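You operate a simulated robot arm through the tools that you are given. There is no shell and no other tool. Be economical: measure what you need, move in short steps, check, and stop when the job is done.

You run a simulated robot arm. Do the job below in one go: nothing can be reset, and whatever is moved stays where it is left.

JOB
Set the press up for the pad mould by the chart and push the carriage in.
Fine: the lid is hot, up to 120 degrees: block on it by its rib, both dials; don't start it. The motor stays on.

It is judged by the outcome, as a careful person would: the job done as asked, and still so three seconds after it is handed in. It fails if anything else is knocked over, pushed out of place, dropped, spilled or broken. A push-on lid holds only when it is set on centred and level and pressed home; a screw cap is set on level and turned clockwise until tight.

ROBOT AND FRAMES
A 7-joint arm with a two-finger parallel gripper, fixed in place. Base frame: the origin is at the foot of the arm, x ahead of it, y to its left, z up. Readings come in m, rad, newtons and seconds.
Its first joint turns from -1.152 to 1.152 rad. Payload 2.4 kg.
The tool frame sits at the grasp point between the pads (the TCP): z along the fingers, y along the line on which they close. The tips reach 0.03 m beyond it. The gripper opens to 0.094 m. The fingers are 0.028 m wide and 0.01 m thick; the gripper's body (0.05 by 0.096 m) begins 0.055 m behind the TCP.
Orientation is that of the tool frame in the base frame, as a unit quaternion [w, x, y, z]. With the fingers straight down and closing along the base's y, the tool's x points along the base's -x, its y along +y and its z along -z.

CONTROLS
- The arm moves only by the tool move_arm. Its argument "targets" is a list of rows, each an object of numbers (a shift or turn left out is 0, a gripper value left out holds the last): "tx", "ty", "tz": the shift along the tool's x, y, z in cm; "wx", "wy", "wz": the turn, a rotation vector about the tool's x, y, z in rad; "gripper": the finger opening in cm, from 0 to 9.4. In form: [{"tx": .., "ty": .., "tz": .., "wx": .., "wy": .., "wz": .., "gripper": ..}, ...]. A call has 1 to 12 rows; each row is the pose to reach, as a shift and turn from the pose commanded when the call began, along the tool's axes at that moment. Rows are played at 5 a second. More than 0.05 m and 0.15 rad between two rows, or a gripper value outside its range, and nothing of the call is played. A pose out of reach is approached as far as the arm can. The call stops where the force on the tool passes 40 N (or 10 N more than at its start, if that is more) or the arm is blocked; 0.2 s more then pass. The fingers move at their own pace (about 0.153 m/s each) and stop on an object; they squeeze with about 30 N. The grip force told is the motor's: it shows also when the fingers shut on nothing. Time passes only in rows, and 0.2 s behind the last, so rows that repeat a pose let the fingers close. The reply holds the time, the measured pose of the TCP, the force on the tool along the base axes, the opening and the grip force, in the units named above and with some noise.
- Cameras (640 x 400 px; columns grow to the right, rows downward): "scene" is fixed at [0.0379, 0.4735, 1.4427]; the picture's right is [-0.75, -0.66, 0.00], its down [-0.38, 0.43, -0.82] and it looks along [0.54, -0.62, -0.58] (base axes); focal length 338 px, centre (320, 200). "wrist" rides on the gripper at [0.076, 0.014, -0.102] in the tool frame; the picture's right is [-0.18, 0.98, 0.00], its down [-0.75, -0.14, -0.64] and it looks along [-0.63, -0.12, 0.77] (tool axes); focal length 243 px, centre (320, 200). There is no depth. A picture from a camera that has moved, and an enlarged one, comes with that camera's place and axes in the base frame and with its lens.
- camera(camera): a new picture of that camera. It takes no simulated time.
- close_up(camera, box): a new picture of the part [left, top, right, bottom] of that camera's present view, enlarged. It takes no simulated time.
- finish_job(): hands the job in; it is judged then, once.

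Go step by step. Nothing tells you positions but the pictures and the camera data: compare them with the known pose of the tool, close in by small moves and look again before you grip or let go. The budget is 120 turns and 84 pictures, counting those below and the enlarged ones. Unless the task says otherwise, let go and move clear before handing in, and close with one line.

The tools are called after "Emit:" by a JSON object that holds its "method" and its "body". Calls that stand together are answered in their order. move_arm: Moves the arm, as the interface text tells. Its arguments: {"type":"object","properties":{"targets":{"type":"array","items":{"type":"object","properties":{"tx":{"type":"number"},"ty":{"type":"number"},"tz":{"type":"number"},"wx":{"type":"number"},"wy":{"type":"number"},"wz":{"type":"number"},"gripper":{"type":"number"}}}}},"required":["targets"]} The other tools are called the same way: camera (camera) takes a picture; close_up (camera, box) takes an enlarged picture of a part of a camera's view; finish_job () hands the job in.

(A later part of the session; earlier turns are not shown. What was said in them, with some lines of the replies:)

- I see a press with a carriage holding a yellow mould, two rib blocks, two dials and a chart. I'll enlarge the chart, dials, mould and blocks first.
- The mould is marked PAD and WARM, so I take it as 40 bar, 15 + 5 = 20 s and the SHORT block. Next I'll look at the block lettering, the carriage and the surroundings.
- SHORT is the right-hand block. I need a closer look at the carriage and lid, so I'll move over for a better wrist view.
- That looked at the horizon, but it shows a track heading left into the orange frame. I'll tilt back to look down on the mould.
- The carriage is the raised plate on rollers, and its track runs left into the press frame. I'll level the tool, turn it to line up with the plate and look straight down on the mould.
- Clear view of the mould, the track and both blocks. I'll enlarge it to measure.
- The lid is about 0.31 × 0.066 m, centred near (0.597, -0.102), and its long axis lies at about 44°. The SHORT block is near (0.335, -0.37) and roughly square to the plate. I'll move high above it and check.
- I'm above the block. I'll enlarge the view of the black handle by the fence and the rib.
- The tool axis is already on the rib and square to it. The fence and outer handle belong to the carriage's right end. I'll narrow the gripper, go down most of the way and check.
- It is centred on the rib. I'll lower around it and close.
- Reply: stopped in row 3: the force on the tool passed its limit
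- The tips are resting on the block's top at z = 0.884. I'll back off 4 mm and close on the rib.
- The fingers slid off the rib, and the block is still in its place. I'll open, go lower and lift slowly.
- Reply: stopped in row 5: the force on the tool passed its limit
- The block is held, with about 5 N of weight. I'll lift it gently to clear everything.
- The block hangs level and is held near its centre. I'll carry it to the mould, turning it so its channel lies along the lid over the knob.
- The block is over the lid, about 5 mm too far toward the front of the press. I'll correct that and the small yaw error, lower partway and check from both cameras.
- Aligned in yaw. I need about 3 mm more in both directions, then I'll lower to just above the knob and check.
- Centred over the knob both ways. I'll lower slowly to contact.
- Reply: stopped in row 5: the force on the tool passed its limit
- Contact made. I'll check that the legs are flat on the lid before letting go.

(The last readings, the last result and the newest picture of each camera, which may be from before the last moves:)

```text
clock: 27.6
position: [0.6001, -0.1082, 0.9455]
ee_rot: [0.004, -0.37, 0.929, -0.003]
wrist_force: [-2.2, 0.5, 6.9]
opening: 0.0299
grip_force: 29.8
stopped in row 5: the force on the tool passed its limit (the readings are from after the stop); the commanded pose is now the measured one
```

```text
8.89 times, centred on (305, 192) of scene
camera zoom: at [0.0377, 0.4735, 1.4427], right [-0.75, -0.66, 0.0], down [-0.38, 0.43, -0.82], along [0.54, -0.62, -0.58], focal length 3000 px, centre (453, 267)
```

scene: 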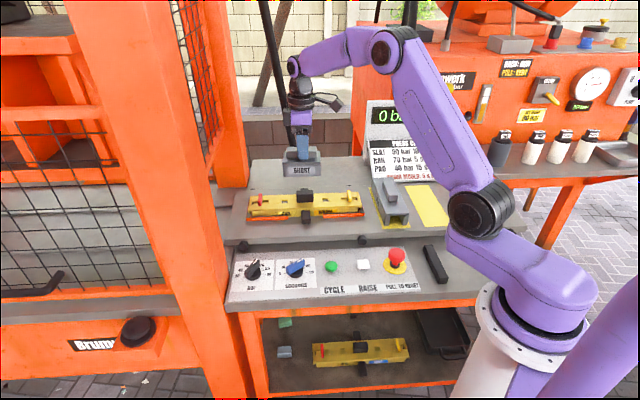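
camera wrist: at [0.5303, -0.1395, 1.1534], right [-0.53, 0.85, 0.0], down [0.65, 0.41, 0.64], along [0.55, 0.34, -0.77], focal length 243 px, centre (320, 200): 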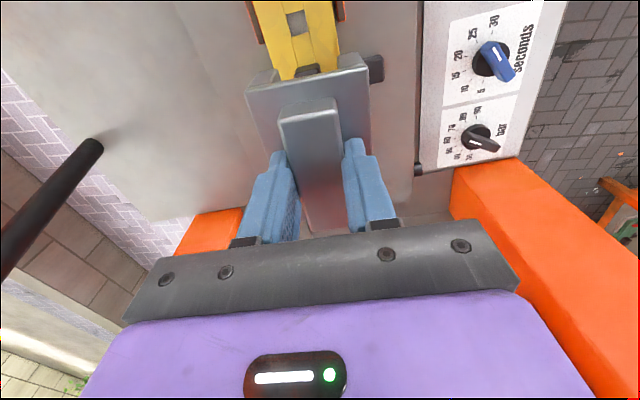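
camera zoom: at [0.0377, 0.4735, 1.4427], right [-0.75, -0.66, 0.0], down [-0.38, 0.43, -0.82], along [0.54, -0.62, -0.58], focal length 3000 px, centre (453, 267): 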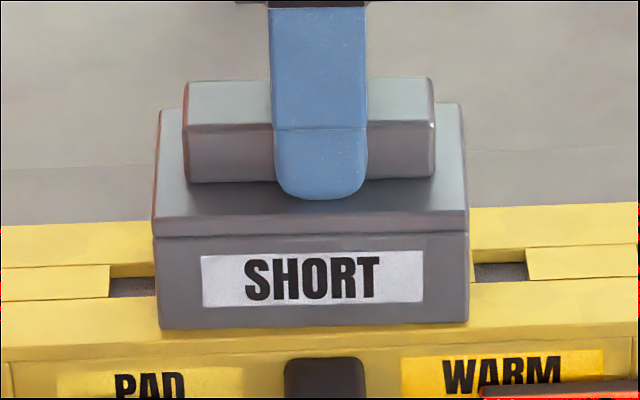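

The block is flat and centred on the lid. I'll release and rise.

Emit:
{"method": "move_arm", "body": {"targets": [{"gripper": 3.4}, {"gripper": 5}, {"gripper": 5}, {"gripper": 5, "tz": -1}, {"gripper": 5, "tz": -3}, {"gripper": 5, "tz": -6}, {"gripper": 5, "tz": -10}, {"gripper": 5, "tz": -13}]}}

Emit:
{"method": "camera", "body": {"camera": "wrist"}}

Emit:
{"method": "close_up", "body": {"camera": "scene", "box": [220, 160, 460, 310]}}

```text
clock: 29.4
position: [0.5988, -0.1074, 1.0755]
ee_rot: [0.003, -0.369, 0.929, -0.002]
wrist_force: [-0.3, -0.1, -0.6]
opening: 0.05
grip_force: 0.0
```

```text
35 pictures are left
camera wrist: at [0.5339, -0.1495, 1.1753], right [-0.54, 0.84, -0.01], down [0.64, 0.42, 0.65], along [0.55, 0.34, -0.76], focal length 243 px, centre (320, 200)
```

wrist: 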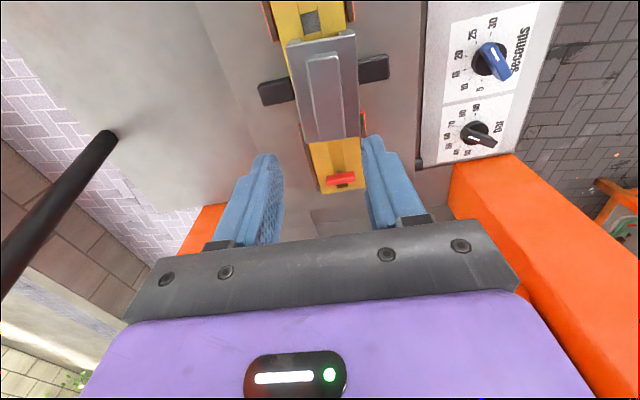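

```text
2.67 times, centred on (340, 235) of scene
camera zoom: at [0.0379, 0.4735, 1.4426], right [-0.75, -0.66, 0.0], down [-0.38, 0.43, -0.82], along [0.54, -0.62, -0.58], focal length 900 px, centre (267, 107)
```

zoom: 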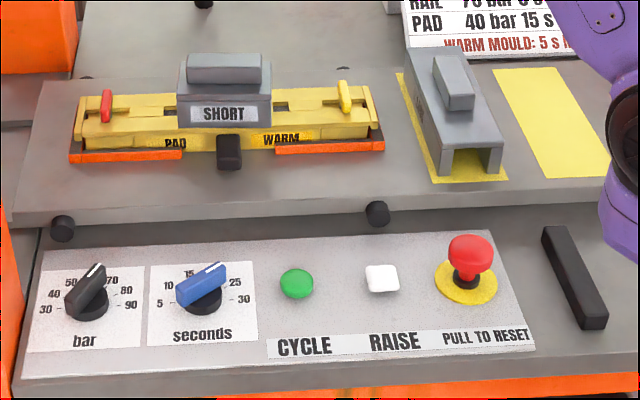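

The block sits well. Next the dials: bar at about (0.544, 0.145) and seconds at about (0.471, 0.070), near z = 0.82. I'll move above the bar dial for a direct look.

Emit:
{"method": "close_up", "body": {"camera": "scene", "box": [228, 250, 318, 298]}}

Emit:
{"method": "close_up", "body": {"camera": "wrist", "box": [430, 0, 560, 170]}}

```text
7.11 times, centred on (273, 274) of scene
camera zoom: at [0.0379, 0.4735, 1.4426], right [-0.75, -0.66, 0.0], down [-0.38, 0.43, -0.82], along [0.54, -0.62, -0.58], focal length 2400 px, centre (654, -326)
```

zoom: 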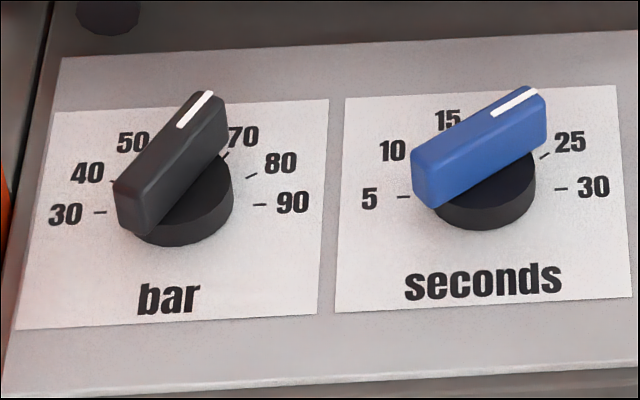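

```text
2.35 times, centred on (495, 85) of wrist
camera zoom: at [0.5339, -0.1495, 1.1753], right [-0.54, 0.84, -0.01], down [0.64, 0.42, 0.65], along [0.55, 0.34, -0.76], focal length 571 px, centre (-92, 471)
```

zoom: 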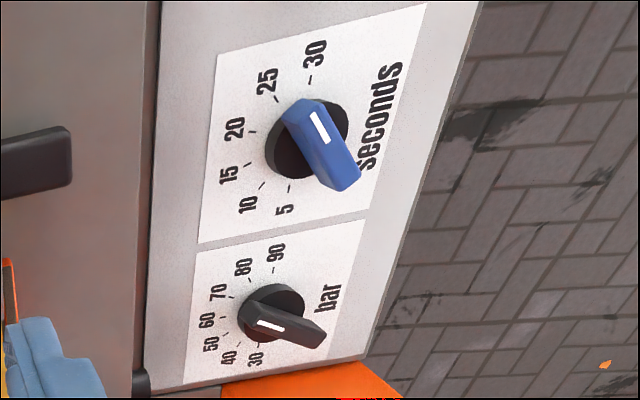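

The bar pointer reads about 65 and the seconds pointer about 23. The targets are 40 and 20, both turned counter-clockwise. I'll move over the bar dial while watching the orange column.

Emit:
{"method": "move_arm", "body": {"targets": [{"tx": -1, "ty": 1.8, "wz": 0.13}, {"tx": -2, "ty": 3.6, "wz": 0.26}, {"tx": -3, "ty": 5.5, "wz": 0.39}, {"tx": -4, "ty": 7.3, "wz": 0.52}, {"tx": -5, "ty": 9.2, "wz": 0.65}, {"tx": -6, "ty": 11, "wz": 0.78}, {"tx": -7, "ty": 12.8, "wz": 0.91}, {"tx": -8, "ty": 14.6, "wz": 1.05}, {"tx": -9, "ty": 16.5, "wz": 1.18}, {"tx": -10, "ty": 18.3, "wz": 1.31}, {"tx": -11, "ty": 20.2, "wz": 1.44}, {"tx": -12, "ty": 22, "wz": 1.57}]}}

Emit:
{"method": "camera", "body": {"camera": "wrist"}}

Emit:
{"method": "camera", "body": {"camera": "scene"}}

```text
clock: 32.0
position: [0.5368, 0.133, 1.0761]
ee_rot: [0.004, 0.397, 0.918, 0.0]
wrist_force: [-0.2, 0.0, -0.2]
opening: 0.0496
grip_force: 0.0
```

```text
31 pictures are left
camera wrist: at [0.4946, 0.1998, 1.1765], right [0.84, 0.54, 0.0], down [0.41, -0.64, 0.65], along [0.35, -0.54, -0.76], focal length 243 px, centre (320, 200)
```

wrist: 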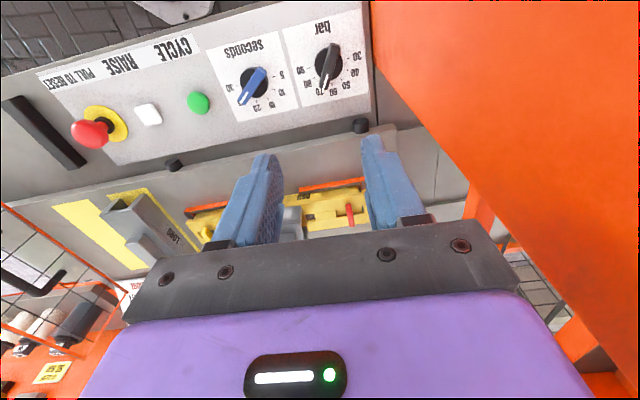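

```text
30 pictures are left
```

scene: 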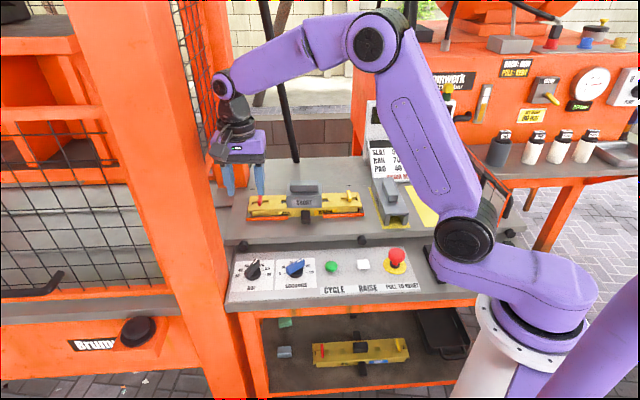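

Emit:
{"method": "close_up", "body": {"camera": "wrist", "box": [200, 10, 380, 130]}}

```text
3.33 times, centred on (290, 70) of wrist
camera zoom: at [0.4946, 0.1998, 1.1765], right [0.84, 0.54, 0.0], down [0.41, -0.64, 0.65], along [0.35, -0.54, -0.76], focal length 809 px, centre (420, 633)
```

zoom: 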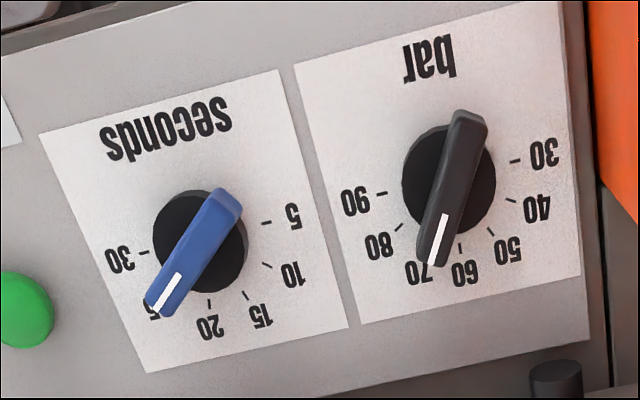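

The bar dial is centred near (0.542, 0.149) and its pointer reads about 69. 40 lies about 85° counter-clockwise from there. The seconds pointer is at 25, so it needs about 36°. Closing on a skewed lever will turn it the right way, so I'll come down over the bar lever.

Emit:
{"method": "move_arm", "body": {"targets": [{"tx": 0.4, "ty": 0.7, "tz": 2, "wz": -0.05, "gripper": 6}, {"tx": 0.8, "ty": 1.4, "tz": 5, "wz": -0.1}, {"tx": 0.8, "ty": 1.4, "tz": 9, "wz": -0.1}, {"tx": 0.8, "ty": 1.4, "tz": 13, "wz": -0.1}, {"tx": 0.8, "ty": 1.4, "tz": 16.5, "wz": -0.1}]}}

Emit:
{"method": "camera", "body": {"camera": "wrist"}}

Emit:
{"method": "close_up", "body": {"camera": "scene", "box": [190, 190, 350, 300]}}

```text
clock: 33.2
position: [0.543, 0.1483, 0.9079]
ee_rot: [0.003, 0.35, 0.937, 0.0]
wrist_force: [-0.1, -0.3, 0.3]
opening: 0.0601
grip_force: 0.1
```

```text
28 pictures are left
camera wrist: at [0.494, 0.21, 1.0085], right [0.78, 0.62, 0.0], down [0.47, -0.6, 0.65], along [0.4, -0.5, -0.76], focal length 243 px, centre (320, 200)
```

wrist: 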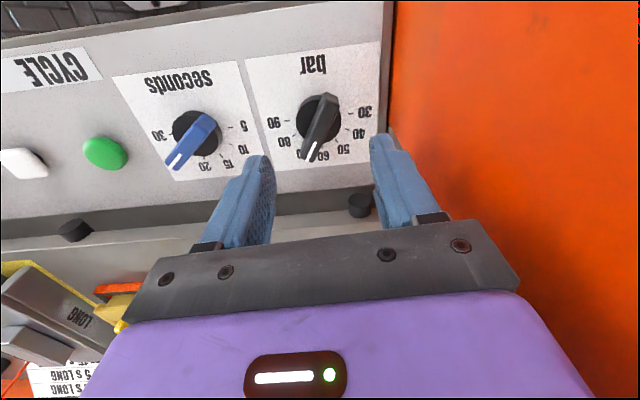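

```text
3.64 times, centred on (270, 245) of scene
camera zoom: at [0.0379, 0.4735, 1.4427], right [-0.75, -0.66, 0.0], down [-0.38, 0.43, -0.82], along [0.54, -0.62, -0.58], focal length 1227 px, centre (502, 36)
```

zoom: 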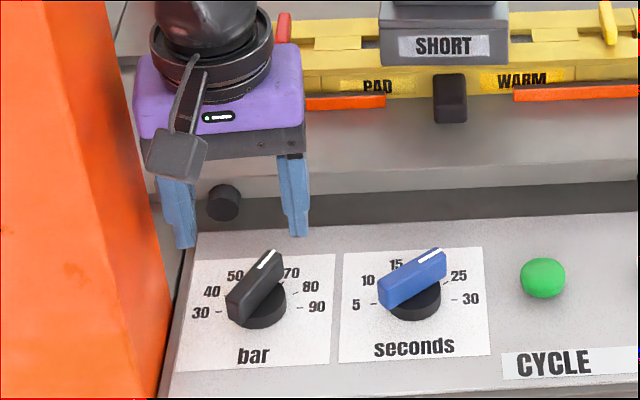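

Lined up over the bar lever. I'll lower the tips beside it and look.

Emit:
{"method": "move_arm", "body": {"targets": [{"tz": 1.5}, {"tz": 3}, {"tz": 4}]}}

Emit:
{"method": "close_up", "body": {"camera": "wrist", "box": [220, 60, 460, 230]}}

Emit:
{"method": "close_up", "body": {"camera": "scene", "box": [215, 220, 315, 300]}}

```text
clock: 34.0
position: [0.5418, 0.1503, 0.8693]
ee_rot: [0.003, 0.349, 0.937, 0.0]
wrist_force: [-0.2, -0.6, 0.2]
opening: 0.0601
grip_force: 0.1
```

```text
2.35 times, centred on (340, 145) of wrist
camera zoom: at [0.4928, 0.2118, 0.9695], right [0.78, 0.62, 0.0], down [0.47, -0.6, 0.65], along [0.4, -0.5, -0.76], focal length 571 px, centre (273, 329)
```

zoom: 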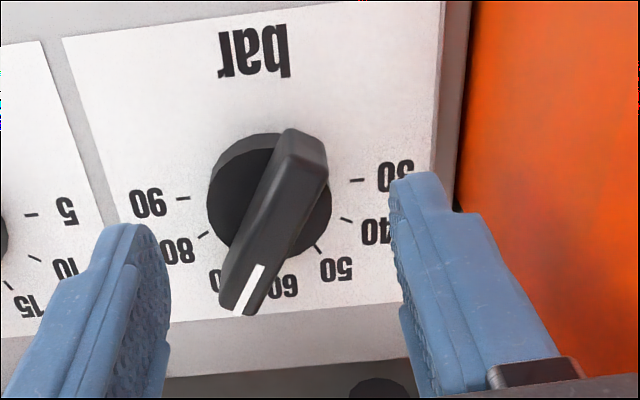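

```text
5.00 times, centred on (265, 260) of scene
camera zoom: at [0.0379, 0.4735, 1.4427], right [-0.75, -0.66, 0.0], down [-0.38, 0.43, -0.82], along [0.54, -0.62, -0.58], focal length 1688 px, centre (595, -100)
```

zoom: 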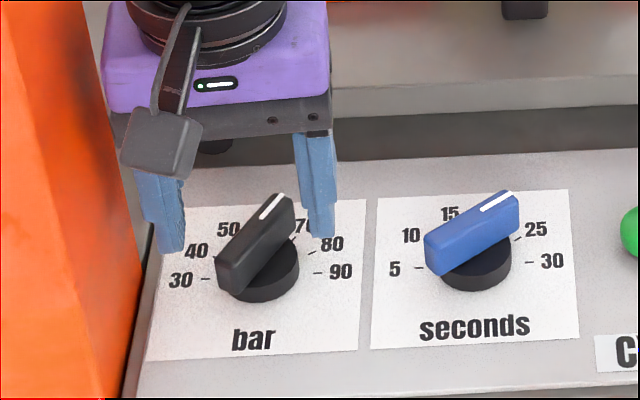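

Emit:
{"method": "move_arm", "body": {"targets": [{"tz": 0.7}, {"tz": 0.7, "gripper": 4}, {"tz": 0.7, "gripper": 2.5}, {"tz": 0.7, "gripper": 1.0}, {"tz": 0.7, "gripper": 0.5}, {"tz": 0.7, "gripper": 0.5}]}}

Emit:
{"method": "close_up", "body": {"camera": "wrist", "box": [220, 60, 460, 230]}}

```text
clock: 35.4
position: [0.5418, 0.1473, 0.8609]
ee_rot: [0.002, 0.351, 0.936, -0.001]
wrist_force: [-3.8, -11.9, 1.5]
opening: 0.0129
grip_force: 45.3
```

```text
2.35 times, centred on (340, 145) of wrist
camera zoom: at [0.4931, 0.2097, 0.9623], right [0.78, 0.62, 0.0], down [0.47, -0.6, 0.65], along [0.4, -0.51, -0.76], focal length 571 px, centre (273, 329)
```

zoom: 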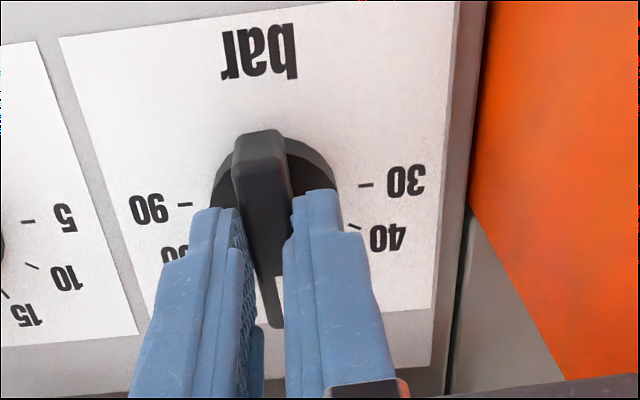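

It is gripped, and the lever swung in line with the fingers. There's a small side load, so I'll ease the offset and turn it counter-clockwise toward 40.

Emit:
{"method": "move_arm", "body": {"targets": [{"ty": -0.2, "tx": 0.2}, {"ty": -0.2, "tx": 0.2, "wz": -0.14}, {"ty": -0.2, "tx": 0.2, "wz": -0.28}, {"ty": -0.2, "tx": 0.2, "wz": -0.42}, {"ty": -0.2, "tx": 0.2, "wz": -0.56}]}}

Emit:
{"method": "close_up", "body": {"camera": "scene", "box": [200, 200, 330, 300]}}

```text
clock: 36.6
position: [0.541, 0.1454, 0.8621]
ee_rot: [0.003, 0.078, 0.997, -0.001]
wrist_force: [5.5, -23.6, -11.5]
opening: 0.0127
grip_force: 44.9
```

```text
4.00 times, centred on (265, 250) of scene
camera zoom: at [0.0382, 0.473, 1.4428], right [-0.75, -0.66, 0.0], down [-0.38, 0.43, -0.82], along [0.54, -0.62, -0.58], focal length 1350 px, centre (540, 0)
```

zoom: 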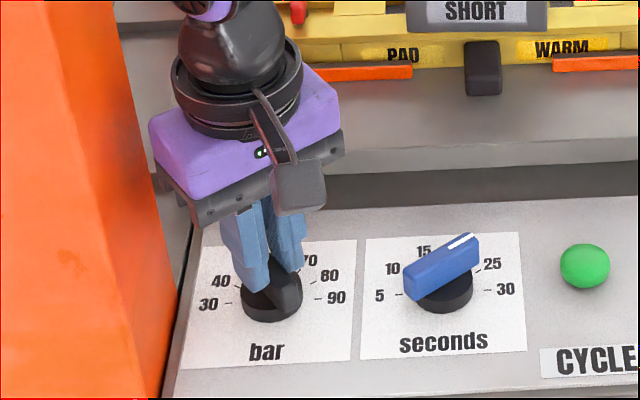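

The side load shows the dial axis is slightly toward -y of my rotation centre. I'll ease that way first and then check.

Emit:
{"method": "move_arm", "body": {"targets": [{"ty": -0.15}, {"ty": -0.3, "tz": 0.1}, {"ty": -0.3, "tz": 0.1}]}}

```text
clock: 37.4
position: [0.5402, 0.1462, 0.8619]
ee_rot: [0.006, 0.077, 0.997, 0.0]
wrist_force: [13.4, -11.7, 1.0]
opening: 0.013
grip_force: 45.1
```

Emit:
{"method": "move_arm", "body": {"targets": [{"ty": -0.15, "tx": -0.2}, {"ty": -0.15, "tx": -0.2, "wz": -0.14}, {"ty": -0.15, "tx": -0.2, "wz": -0.28}, {"ty": -0.15, "tx": -0.2, "wz": -0.4}]}}

Emit:
{"method": "camera", "body": {"camera": "wrist"}}

```text
clock: 38.4
position: [0.5405, 0.1449, 0.8613]
ee_rot: [0.003, -0.125, 0.992, -0.001]
wrist_force: [-3.1, -7.2, 16.9]
opening: 0.0126
grip_force: 45.4
```

```text
22 pictures are left
camera wrist: at [0.4627, 0.1409, 0.9623], right [-0.06, 1.0, 0.0], down [0.76, 0.05, 0.65], along [0.65, 0.04, -0.76], focal length 243 px, centre (320, 200)
```

wrist: 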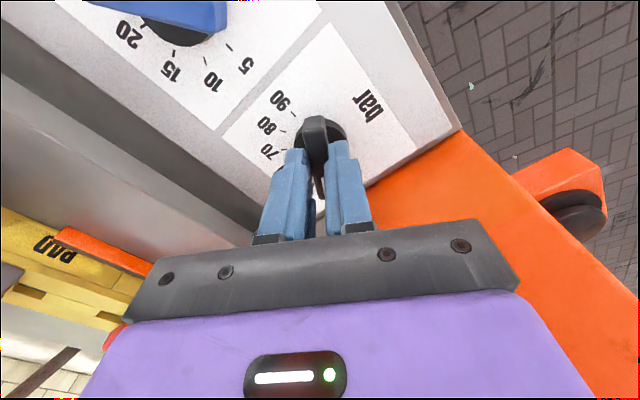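

The lever should now point at 40. I'll release, rise and read it.

Emit:
{"method": "move_arm", "body": {"targets": [{"gripper": 2}, {"gripper": 5}, {"gripper": 5}, {"tz": -3, "gripper": 5}, {"tz": -7}, {"tz": -11}]}}

Emit:
{"method": "close_up", "body": {"camera": "scene", "box": [228, 250, 318, 298]}}

Emit:
{"method": "close_up", "body": {"camera": "wrist", "box": [160, 0, 420, 200]}}

```text
clock: 39.8
position: [0.5387, 0.1432, 0.9718]
ee_rot: [0.003, -0.122, 0.992, -0.001]
wrist_force: [0.9, -0.4, 0.2]
opening: 0.0502
grip_force: 0.1
```

```text
7.11 times, centred on (273, 274) of scene
camera zoom: at [0.0379, 0.4735, 1.4427], right [-0.75, -0.66, 0.0], down [-0.38, 0.43, -0.82], along [0.54, -0.62, -0.58], focal length 2400 px, centre (654, -326)
```

zoom: 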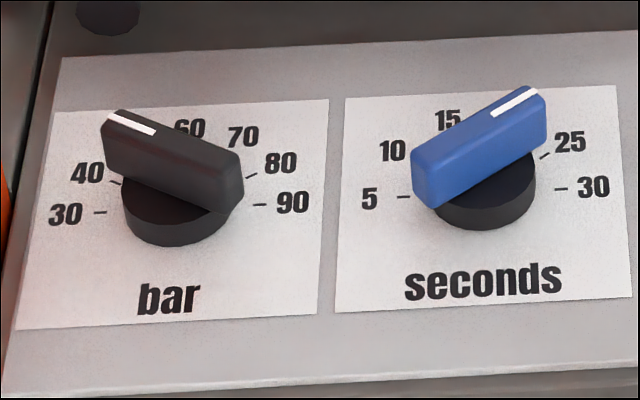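

```text
2.00 times, centred on (290, 100) of wrist
camera zoom: at [0.4601, 0.1397, 1.0726], right [-0.06, 1.0, 0.0], down [0.76, 0.05, 0.65], along [0.65, 0.04, -0.76], focal length 485 px, centre (380, 400)
```

zoom: 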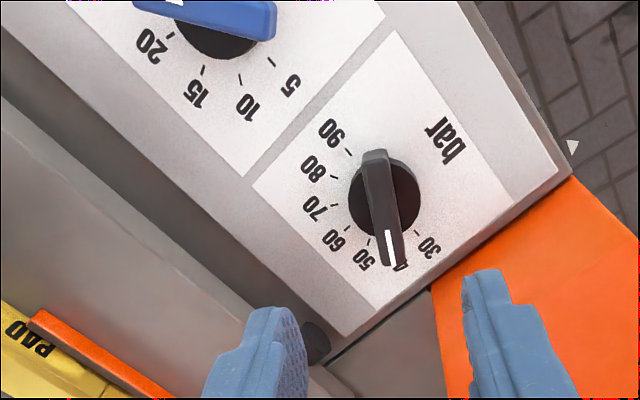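

Bar reads 40. Now the seconds dial: I'll move above it with the fingers nearly at the 20 s angle, so that closing swings the lever most of the way.

Emit:
{"method": "move_arm", "body": {"targets": [{"tx": 0.9, "ty": -0.5, "wz": 0.138}, {"tx": 1.8, "ty": -1.1, "wz": 0.277}, {"tx": 2.6, "ty": -1.6, "wz": 0.415}, {"tx": 3.5, "ty": -2.1, "wz": 0.554}, {"tx": 4.3, "ty": -2.6, "wz": 0.693}, {"tx": 5.2, "ty": -3.1, "wz": 0.83}, {"tx": 6, "ty": -3.7, "wz": 0.97}, {"tx": 6.9, "ty": -4.2, "wz": 1.108}, {"tx": 7.8, "ty": -4.7, "wz": 1.247}, {"tx": 8.65, "ty": -5.23, "wz": 1.386}, {"tx": 8.65, "ty": -5.23, "wz": 1.386, "tz": 3, "gripper": 6}, {"tx": 8.65, "ty": -5.23, "wz": 1.386, "tz": 6}]}}

Emit:
{"method": "camera", "body": {"camera": "wrist"}}

```text
clock: 42.4
position: [0.4705, 0.0733, 0.9126]
ee_rot: [0.003, 0.54, 0.842, 0.001]
wrist_force: [-0.1, -0.2, 0.1]
opening: 0.0598
grip_force: 0.1
```

```text
19 pictures are left
camera wrist: at [0.4512, 0.1491, 1.0129], right [0.97, 0.24, 0.01], down [0.18, -0.74, 0.65], along [0.16, -0.62, -0.76], focal length 243 px, centre (320, 200)
```

wrist: 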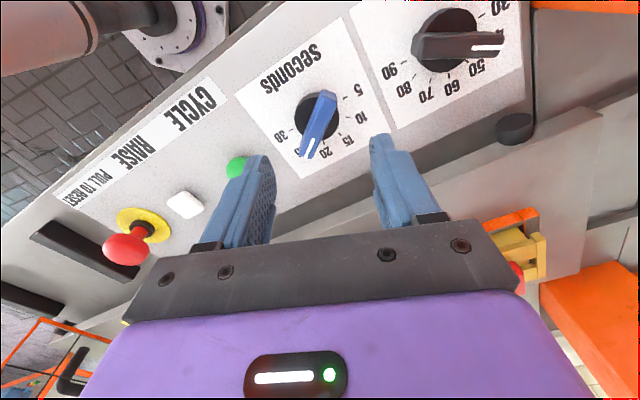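

Over the seconds dial. I'll apply a 3 mm correction, lower and close on the lever.

Emit:
{"method": "move_arm", "body": {"targets": [{"ty": -0.3, "tz": 1, "gripper": 5}, {"ty": -0.3, "tz": 2.5}, {"ty": -0.3, "tz": 4}, {"ty": -0.3, "tz": 5}, {"ty": -0.3, "tz": 5, "gripper": 3}, {"ty": -0.3, "tz": 5, "gripper": 2}, {"ty": -0.3, "tz": 5, "gripper": 1}, {"ty": -0.3, "tz": 5, "gripper": 0.8}]}}

Emit:
{"method": "close_up", "body": {"camera": "wrist", "box": [200, 40, 440, 230]}}

```text
clock: 44.2
position: [0.4696, 0.0729, 0.8613]
ee_rot: [0.004, 0.539, 0.843, 0.001]
wrist_force: [7.7, 8.0, -1.9]
opening: 0.0128
grip_force: 44.8
```

```text
2.11 times, centred on (320, 135) of wrist
camera zoom: at [0.4486, 0.1478, 0.9622], right [0.97, 0.24, 0.01], down [0.18, -0.74, 0.65], along [0.16, -0.62, -0.76], focal length 511 px, centre (320, 337)
```

zoom: 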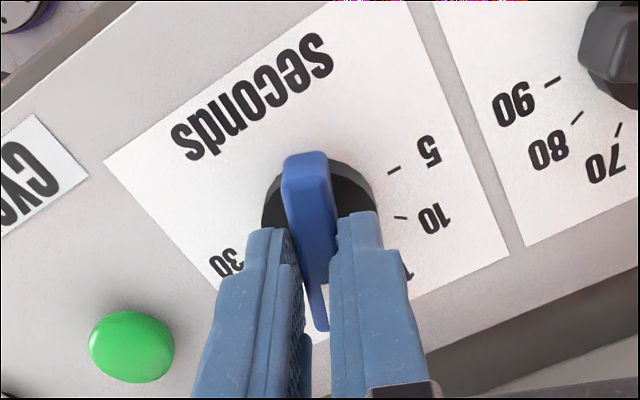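

The lever is aligned, pointing at about 19.7. I'll add a small counter-clockwise nudge, release and rise.

Emit:
{"method": "move_arm", "body": {"targets": [{"wz": -0.02}, {"wz": -0.04}, {"wz": -0.04}]}}

Emit:
{"method": "move_arm", "body": {"targets": [{"gripper": 2}, {"gripper": 4.5}, {"gripper": 4.5}, {"tz": -3}, {"tz": -7}, {"tz": -11}, {"tz": -15}]}}

Emit:
{"method": "close_up", "body": {"camera": "scene", "box": [228, 250, 318, 298]}}

Emit:
{"method": "close_up", "body": {"camera": "wrist", "box": [220, 0, 460, 180]}}

```text
clock: 45.0
position: [0.4678, 0.0716, 0.862]
ee_rot: [0.005, 0.523, 0.852, 0.002]
wrist_force: [11.6, 10.3, 6.3]
opening: 0.0128
grip_force: 44.9
```

```text
clock: 46.6
position: [0.4675, 0.0714, 1.0131]
ee_rot: [0.003, 0.522, 0.853, 0.001]
wrist_force: [0.2, 0.4, 0.2]
opening: 0.0449
grip_force: 0.1
```

```text
7.11 times, centred on (273, 274) of scene
camera zoom: at [0.0379, 0.4735, 1.4427], right [-0.75, -0.66, 0.0], down [-0.38, 0.43, -0.82], along [0.54, -0.62, -0.58], focal length 2400 px, centre (654, -326)
```

zoom: 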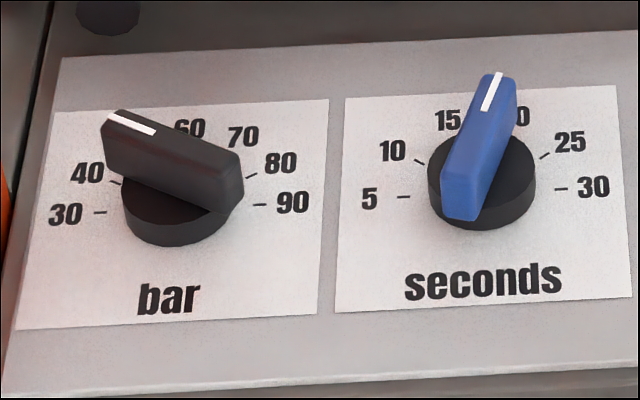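

```text
2.22 times, centred on (340, 90) of wrist
camera zoom: at [0.445, 0.1459, 1.1138], right [0.96, 0.28, 0.01], down [0.21, -0.73, 0.65], along [0.19, -0.62, -0.76], focal length 539 px, centre (276, 444)
```

zoom: 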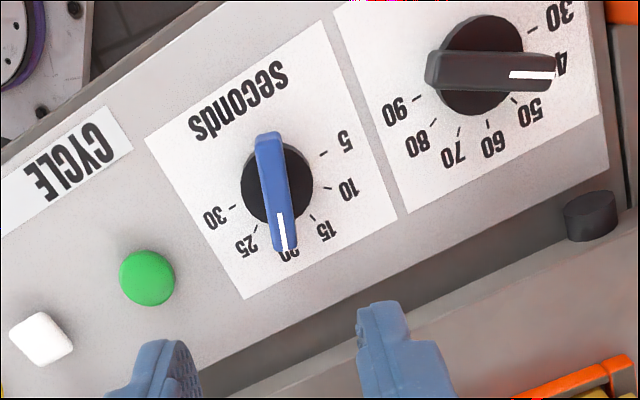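

The dials read 40 bar and 20 s. Now the carriage: its end handle runs from about (0.15, -0.45) to (0.25, -0.55) at z ≈ 0.845. I'll rise and move toward it.

Emit:
{"method": "move_arm", "body": {"targets": [{"tz": -4}, {"tz": -8.5}, {"tz": -13, "wz": -0.03}, {"tz": -13.5, "tx": -2.7, "ty": -3.5, "wz": -0.06}, {"tz": -13.5, "tx": -5.4, "ty": -7, "wz": -0.1}, {"tz": -13.5, "tx": -8, "ty": -10.5, "wz": -0.14}, {"tz": -13.5, "tx": -10.7, "ty": -14, "wz": -0.18}, {"tz": -13.5, "tx": -13.4, "ty": -17.5, "wz": -0.22}, {"tz": -13.5, "tx": -16, "ty": -21, "wz": -0.26}, {"tz": -13.5, "tx": -18.7, "ty": -24.5, "wz": -0.28}]}}

Emit:
{"method": "move_arm", "body": {"targets": [{"tx": -1.2, "ty": -4}, {"tx": -2.4, "ty": -8}, {"tx": -3.6, "ty": -12}, {"tx": -4.8, "ty": -16}, {"tx": -6, "ty": -20}, {"tx": -7.2, "ty": -24}, {"tx": -8.4, "ty": -28}]}}

Emit:
{"method": "camera", "body": {"camera": "wrist"}}

Emit:
{"method": "camera", "body": {"camera": "scene"}}

```text
clock: 48.8
position: [0.331, -0.2054, 1.1455]
ee_rot: [0.003, 0.399, 0.917, 0.0]
wrist_force: [0.4, 0.9, -0.5]
opening: 0.0451
grip_force: 0.1
```

```text
clock: 50.4
position: [0.1838, -0.4583, 1.1477]
ee_rot: [0.004, 0.399, 0.917, 0.001]
wrist_force: [-0.9, 0.3, 0.4]
opening: 0.0454
grip_force: 0.0
```

```text
15 pictures are left
camera wrist: at [0.1424, -0.3917, 1.2462], right [0.84, 0.54, 0.0], down [0.41, -0.65, 0.65], along [0.35, -0.54, -0.76], focal length 243 px, centre (320, 200)
```

wrist: 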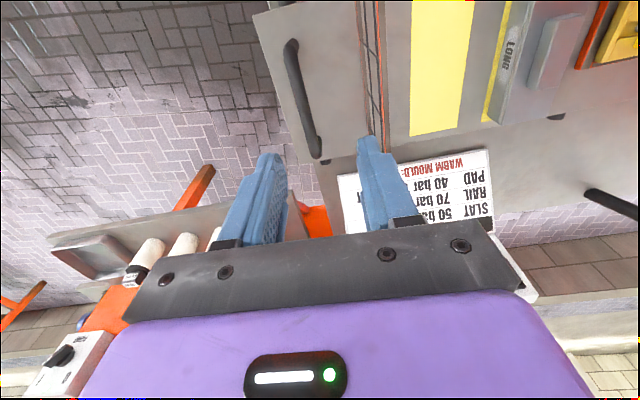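

```text
14 pictures are left
```

scene: 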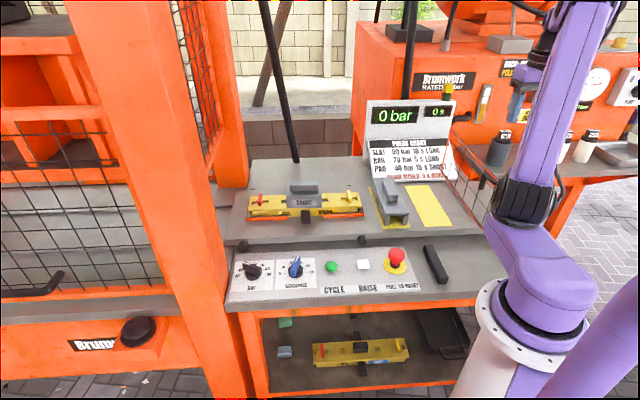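

The handle is an upright U on the carriage's outer end, with its bar near (0.184, -0.496, 0.90). I'll move over it and lower with the fingers astride the bar.

Emit:
{"method": "move_arm", "body": {"targets": [{"tx": -1.3, "ty": -1.2, "gripper": 5.5}, {"tx": -2.7, "ty": -2.5}, {"tx": -2.7, "ty": -2.5, "tz": 4}, {"tx": -2.7, "ty": -2.5, "tz": 8}, {"tx": -2.7, "ty": -2.5, "tz": 12}, {"tx": -2.7, "ty": -2.5, "tz": 16}, {"tx": -2.7, "ty": -2.5, "tz": 18.5}]}}

Emit:
{"method": "camera", "body": {"camera": "wrist"}}

```text
clock: 52.0
position: [0.1853, -0.4945, 0.9589]
ee_rot: [0.004, 0.398, 0.917, 0.0]
wrist_force: [0.9, 0.5, -0.3]
opening: 0.0546
grip_force: 0.2
```

```text
13 pictures are left
camera wrist: at [0.1432, -0.428, 1.0587], right [0.84, 0.54, 0.0], down [0.41, -0.65, 0.65], along [0.35, -0.54, -0.76], focal length 243 px, centre (320, 200)
```

wrist: 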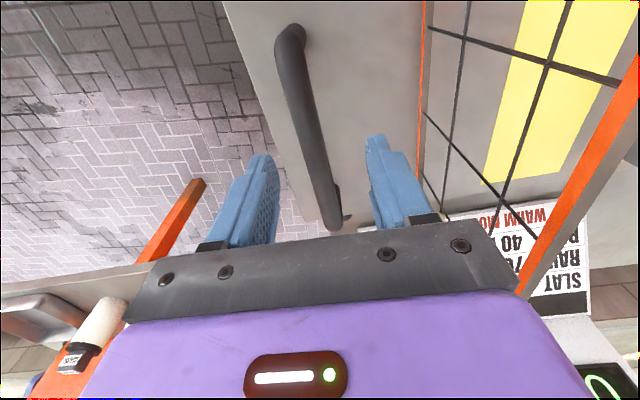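

The bar is about 8 mm toward -u of the finger midline. I'll shift, lower and close on it.

Emit:
{"method": "move_arm", "body": {"targets": [{"ty": -0.8}, {"ty": -0.8, "tz": 2}, {"ty": -0.8, "tz": 4}, {"ty": -0.8, "tz": 5.3}]}}

Emit:
{"method": "camera", "body": {"camera": "wrist"}}

```text
clock: 53.0
position: [0.1796, -0.5, 0.908]
ee_rot: [0.004, 0.399, 0.917, 0.0]
wrist_force: [0.5, 0.2, -0.2]
opening: 0.055
grip_force: 0.0
```

```text
12 pictures are left
camera wrist: at [0.1378, -0.4338, 1.0077], right [0.84, 0.54, 0.0], down [0.41, -0.65, 0.65], along [0.35, -0.54, -0.76], focal length 243 px, centre (320, 200)
```

wrist: 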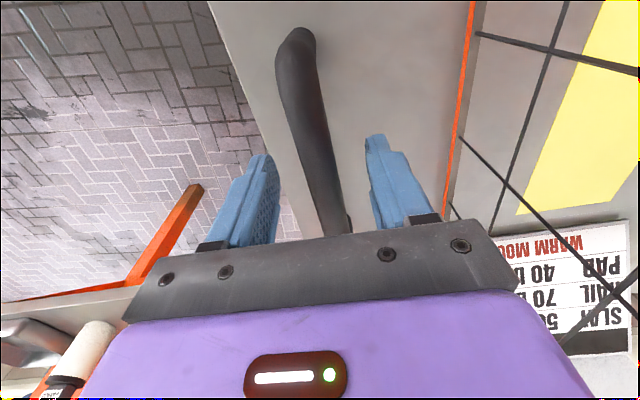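

Emit:
{"method": "move_arm", "body": {"targets": [{"gripper": 3}, {"gripper": 1.2}, {"gripper": 1.2}, {"gripper": 1.2}]}}

```text
clock: 54.0
position: [0.1806, -0.4994, 0.9082]
ee_rot: [0.003, 0.397, 0.918, 0.0]
wrist_force: [4.7, 7.0, 15.8]
opening: 0.0187
grip_force: 44.8
```

The handle is gripped. I'll push it along the track with a slow first step.

Emit:
{"method": "move_arm", "body": {"targets": [{"ty": 0.4}, {"ty": 0.9}, {"ty": 1.5, "tx": 0.03}, {"ty": 2.2, "tx": 0.05}, {"ty": 3, "tx": 0.07}]}}

Emit:
{"method": "camera", "body": {"camera": "scene"}}

```text
clock: 55.2
position: [0.2019, -0.4793, 0.9074]
ee_rot: [0.004, 0.399, 0.917, 0.0]
wrist_force: [-2.7, 3.4, 19.6]
opening: 0.0186
grip_force: 45.4
```

```text
11 pictures are left
```

scene: 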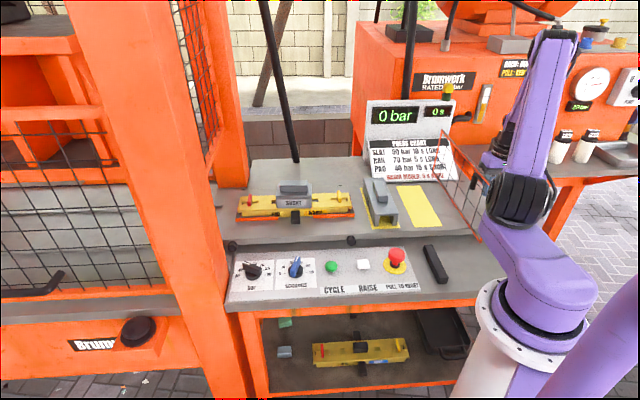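

The carriage rolls freely and the block stays put. I'll keep pushing smoothly.

Emit:
{"method": "move_arm", "body": {"targets": [{"ty": 0.8, "tz": -0.1}, {"ty": 2, "tz": -0.1}, {"ty": 3.5, "tx": 0.05, "tz": -0.1}, {"ty": 5, "tx": 0.1, "tz": -0.1}, {"ty": 6.5, "tx": 0.12, "tz": -0.1}, {"ty": 8, "tx": 0.15, "tz": -0.1}, {"ty": 9.5, "tx": 0.18, "tz": -0.1}, {"ty": 11, "tx": 0.2, "tz": -0.1}, {"ty": 12.5, "tx": 0.22, "tz": -0.1}, {"ty": 14, "tx": 0.25, "tz": -0.1}, {"ty": 15.2, "tx": 0.28, "tz": -0.1}, {"ty": 16, "tx": 0.3, "tz": -0.1}]}}

Emit:
{"method": "camera", "body": {"camera": "scene"}}

```text
clock: 57.8
position: [0.3149, -0.3658, 0.9092]
ee_rot: [0.0, 0.398, 0.918, 0.003]
wrist_force: [-15.5, 15.0, -2.1]
opening: 0.0186
grip_force: 45.2
```

```text
10 pictures are left
```

scene: 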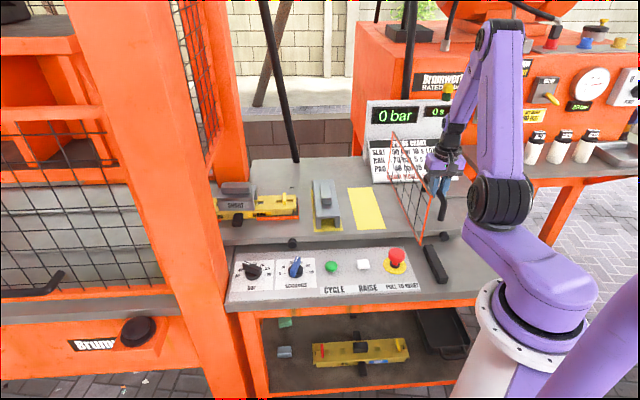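

Side force has built up because the true track heading is about 45°. I'll relieve it and go on along the corrected line.

Emit:
{"method": "move_arm", "body": {"targets": [{"ty": 0.2, "tx": 0.25}, {"ty": 1, "tx": 0.33}, {"ty": 2.5, "tx": 0.39}, {"ty": 4, "tx": 0.44}, {"ty": 5.5, "tx": 0.49}, {"ty": 7, "tx": 0.54}, {"ty": 8.5, "tx": 0.6}, {"ty": 10, "tx": 0.65}, {"ty": 11.5, "tx": 0.7}, {"ty": 12.7, "tx": 0.74}, {"ty": 13.5, "tx": 0.77}]}}

Emit:
{"method": "camera", "body": {"camera": "scene"}}

```text
clock: 60.2
position: [0.4119, -0.2699, 0.9094]
ee_rot: [0.003, 0.398, 0.917, 0.001]
wrist_force: [4.2, -4.9, -30.9]
opening: 0.0185
grip_force: 44.8
```

```text
9 pictures are left
```

scene: 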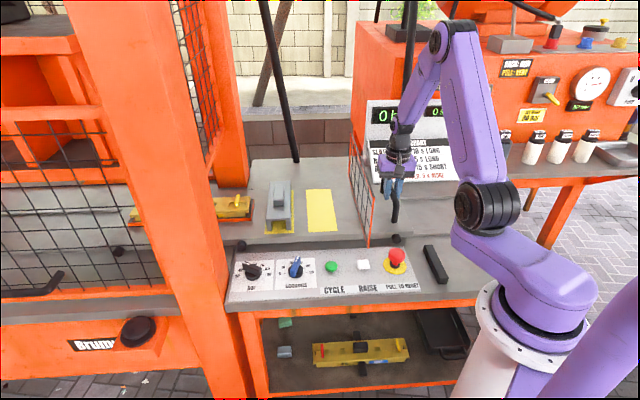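

There's a downward load on the tool, so I'll ease down slightly and continue.

Emit:
{"method": "move_arm", "body": {"targets": [{"ty": 0.2, "tz": 0.15}, {"ty": 1, "tx": 0.03, "tz": 0.25}, {"ty": 2.5, "tx": 0.09, "tz": 0.25}, {"ty": 4, "tx": 0.14, "tz": 0.25}, {"ty": 5.5, "tx": 0.19, "tz": 0.25}, {"ty": 7, "tx": 0.24, "tz": 0.25}, {"ty": 8.5, "tx": 0.3, "tz": 0.25}, {"ty": 10, "tx": 0.35, "tz": 0.25}, {"ty": 11.2, "tx": 0.39, "tz": 0.25}, {"ty": 12, "tx": 0.42, "tz": 0.25}]}}

Emit:
{"method": "camera", "body": {"camera": "scene"}}

```text
clock: 62.4
position: [0.4966, -0.1855, 0.9086]
ee_rot: [0.007, 0.399, 0.917, 0.001]
wrist_force: [2.9, -1.9, 31.7]
opening: 0.0184
grip_force: 44.5
```

```text
8 pictures are left
```

scene: 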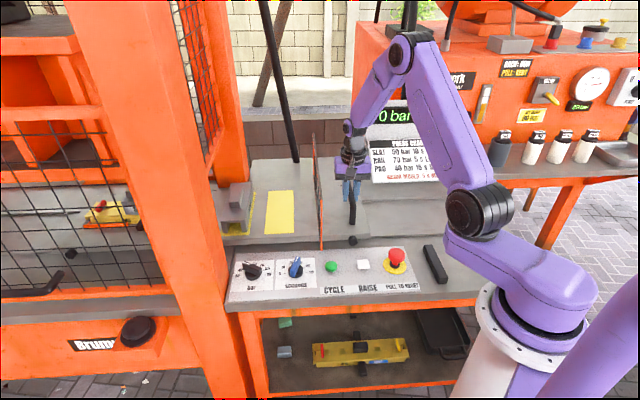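

Emit:
{"method": "move_arm", "body": {"targets": [{"ty": 0.2, "tz": -0.1}, {"ty": 1, "tx": 0.03, "tz": -0.12}, {"ty": 2.2, "tx": 0.08, "tz": -0.12}, {"ty": 3.4, "tx": 0.12, "tz": -0.12}, {"ty": 4.6, "tx": 0.16, "tz": -0.12}, {"ty": 5.8, "tx": 0.2, "tz": -0.12}, {"ty": 7, "tx": 0.24, "tz": -0.12}, {"ty": 8, "tx": 0.28, "tz": -0.12}, {"ty": 9, "tx": 0.31, "tz": -0.12}, {"ty": 10, "tx": 0.35, "tz": -0.12}]}}

Emit:
{"method": "camera", "body": {"camera": "scene"}}

```text
clock: 64.6
position: [0.5677, -0.1155, 0.9077]
ee_rot: [0.004, 0.399, 0.917, 0.001]
wrist_force: [10.6, -10.4, 0.4]
opening: 0.0184
grip_force: 44.9
```

```text
7 pictures are left
```

scene: 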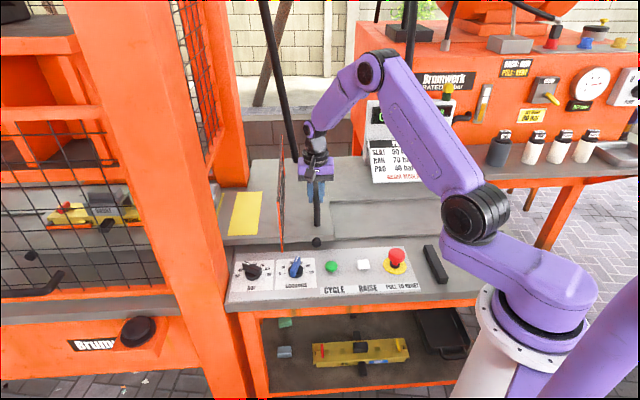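

Emit:
{"method": "move_arm", "body": {"targets": [{"ty": 0.3, "tx": -0.12}, {"ty": 1, "tx": -0.1}, {"ty": 1.8, "tx": -0.07}, {"ty": 2.6, "tx": -0.04}, {"ty": 3.4, "tx": -0.01}, {"ty": 4.2, "tx": 0.02}, {"ty": 5, "tx": 0.04}, {"ty": 5.8, "tx": 0.07}, {"ty": 6.6, "tx": 0.1}, {"ty": 7.4, "tx": 0.13}]}}

Emit:
{"method": "camera", "body": {"camera": "scene"}}

```text
clock: 66.8
position: [0.6203, -0.0621, 0.908]
ee_rot: [0.001, 0.398, 0.918, 0.0]
wrist_force: [-2.0, 3.8, -20.1]
opening: 0.0186
grip_force: 45.1
```

```text
6 pictures are left
```

scene: 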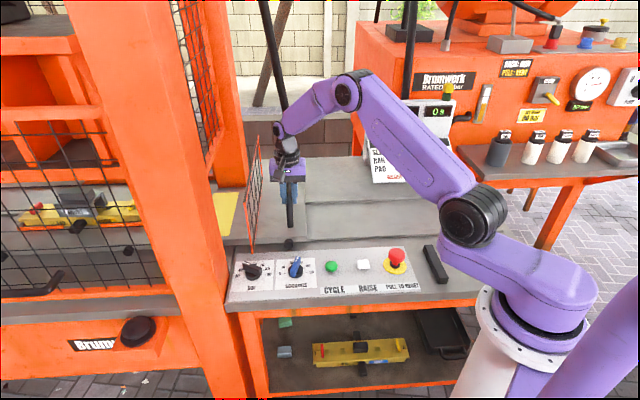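

The fence is close to the frame. I'll continue slowly until it stops.

Emit:
{"method": "move_arm", "body": {"targets": [{"ty": 0.3, "tz": 0.08}, {"ty": 0.9, "tx": 0.03, "tz": 0.08}, {"ty": 1.5, "tx": 0.05, "tz": 0.08}, {"ty": 2.1, "tx": 0.07, "tz": 0.08}, {"ty": 2.7, "tx": 0.09, "tz": 0.08}, {"ty": 3.3, "tx": 0.11, "tz": 0.08}, {"ty": 3.9, "tx": 0.13, "tz": 0.08}, {"ty": 4.5, "tx": 0.15, "tz": 0.08}]}}

```text
clock: 68.6
position: [0.6519, -0.0306, 0.9086]
ee_rot: [0.004, 0.397, 0.918, 0.0]
wrist_force: [-7.1, 5.7, -3.5]
opening: 0.0186
grip_force: 45.3
```

Emit:
{"method": "move_arm", "body": {"targets": [{"ty": 0.5, "tx": 0.1}, {"ty": 1.1, "tx": 0.13}, {"ty": 1.7, "tx": 0.15}, {"ty": 2.3, "tx": 0.17}, {"ty": 2.9, "tx": 0.19}, {"ty": 3.5, "tx": 0.21}, {"ty": 4.1, "tx": 0.23}]}}

Emit:
{"method": "camera", "body": {"camera": "scene"}}

```text
clock: 70.2
position: [0.6772, -0.005, 0.9091]
ee_rot: [0.001, 0.4, 0.916, -0.002]
wrist_force: [-27.7, -1.3, 8.3]
opening: 0.0186
grip_force: 45.7
```

```text
5 pictures are left
```

scene: 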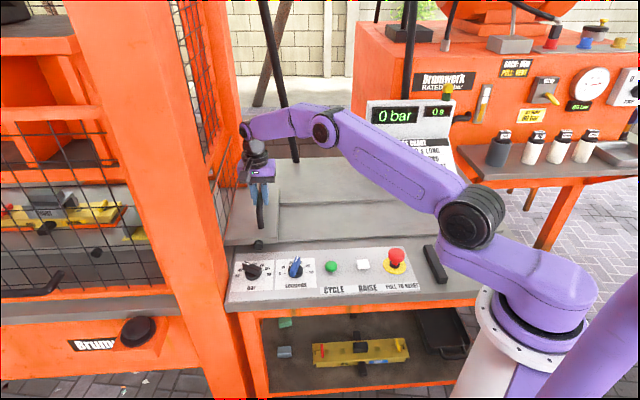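

Resistance has appeared and the fence is at the frame. I'll press a little more to confirm the end stop.

Emit:
{"method": "move_arm", "body": {"targets": [{"ty": 0.3, "tx": 0.15}, {"ty": 0.6, "tx": 0.15}, {"ty": 0.9, "tx": 0.15}, {"ty": 1.2, "tx": 0.15}]}}

Emit:
{"method": "camera", "body": {"camera": "wrist"}}

```text
clock: 70.6
position: [0.6779, -0.005, 0.9086]
ee_rot: [-0.002, 0.4, 0.917, -0.006]
wrist_force: [-8.1, -2.7, 7.9]
opening: 0.0185
grip_force: 44.7
stopped in row 2: the force on the tool passed its limit (the readings are from after the stop); the commanded pose is now the measured one
```

```text
4 pictures are left
camera wrist: at [0.6364, 0.0619, 1.0092], right [0.84, 0.53, -0.01], down [0.42, -0.64, 0.64], along [0.34, -0.55, -0.77], focal length 243 px, centre (320, 200)
```

wrist: 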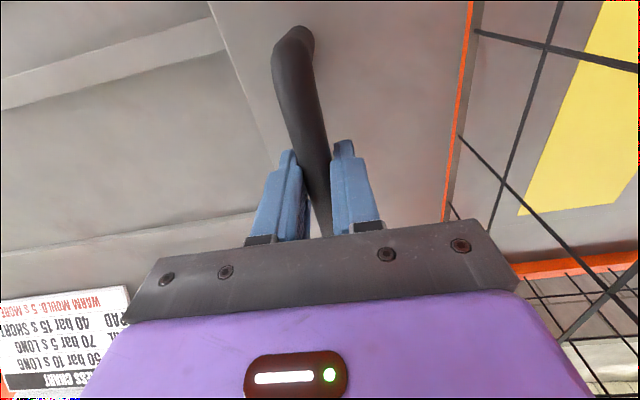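

It's at the end stop after about 0.70 m of travel. I'll release the handle gently and rise clear.

Emit:
{"method": "move_arm", "body": {"targets": [{"gripper": 2.5}, {"gripper": 5}, {"gripper": 5}, {"tz": -2}, {"tz": -5}, {"tz": -9}, {"tz": -13}]}}

Emit:
{"method": "move_arm", "body": {"targets": [{"ty": -3}, {"ty": -7}, {"ty": -11}, {"ty": -15}, {"ty": -19}]}}

Emit:
{"method": "camera", "body": {"camera": "scene"}}

Emit:
{"method": "close_up", "body": {"camera": "scene", "box": [0, 170, 160, 270]}}

```text
clock: 72.2
position: [0.6788, -0.0041, 1.0385]
ee_rot: [-0.002, 0.4, 0.916, -0.005]
wrist_force: [0.6, 0.5, -0.2]
opening: 0.0499
grip_force: 0.0
```

```text
clock: 73.4
position: [0.5387, -0.1318, 1.0399]
ee_rot: [-0.002, 0.402, 0.916, -0.005]
wrist_force: [0.0, -0.5, -0.3]
opening: 0.0499
grip_force: 0.1
```

```text
3 pictures are left
```

scene: 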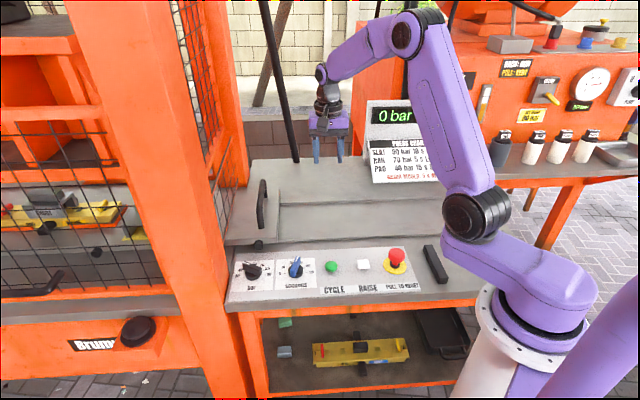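

```text
4.00 times, centred on (80, 220) of scene
camera zoom: at [0.0379, 0.4735, 1.4427], right [-0.75, -0.66, 0.0], down [-0.38, 0.43, -0.82], along [0.54, -0.62, -0.58], focal length 1350 px, centre (1280, 120)
```

zoom: 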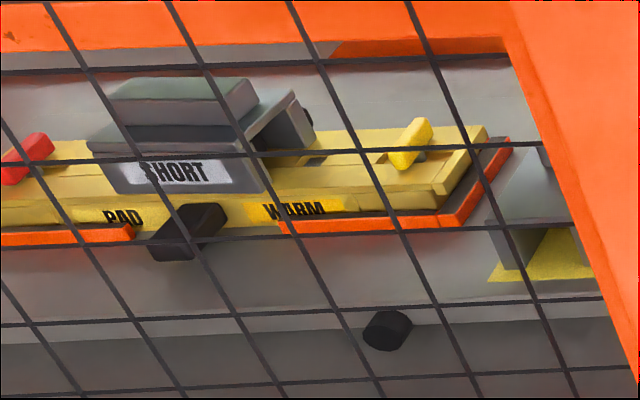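

The carriage is fully in, with the SHORT block still on the lid and the LONG block still on its mark. The dials read 40 bar and 20 s, and the press has not been started. The arm is clear, so I'm handing in.

Emit:
{"method": "finish_job", "body": {}}

```text
The job is handed in.
```

The press is set for the warm PAD mould: SHORT block on the lid, placed by its rib, dials at 40 bar and 20 s (15 s plus 5 for the warm mould). The carriage is pushed in to its stop, the motor was left on, and the cycle was not started.
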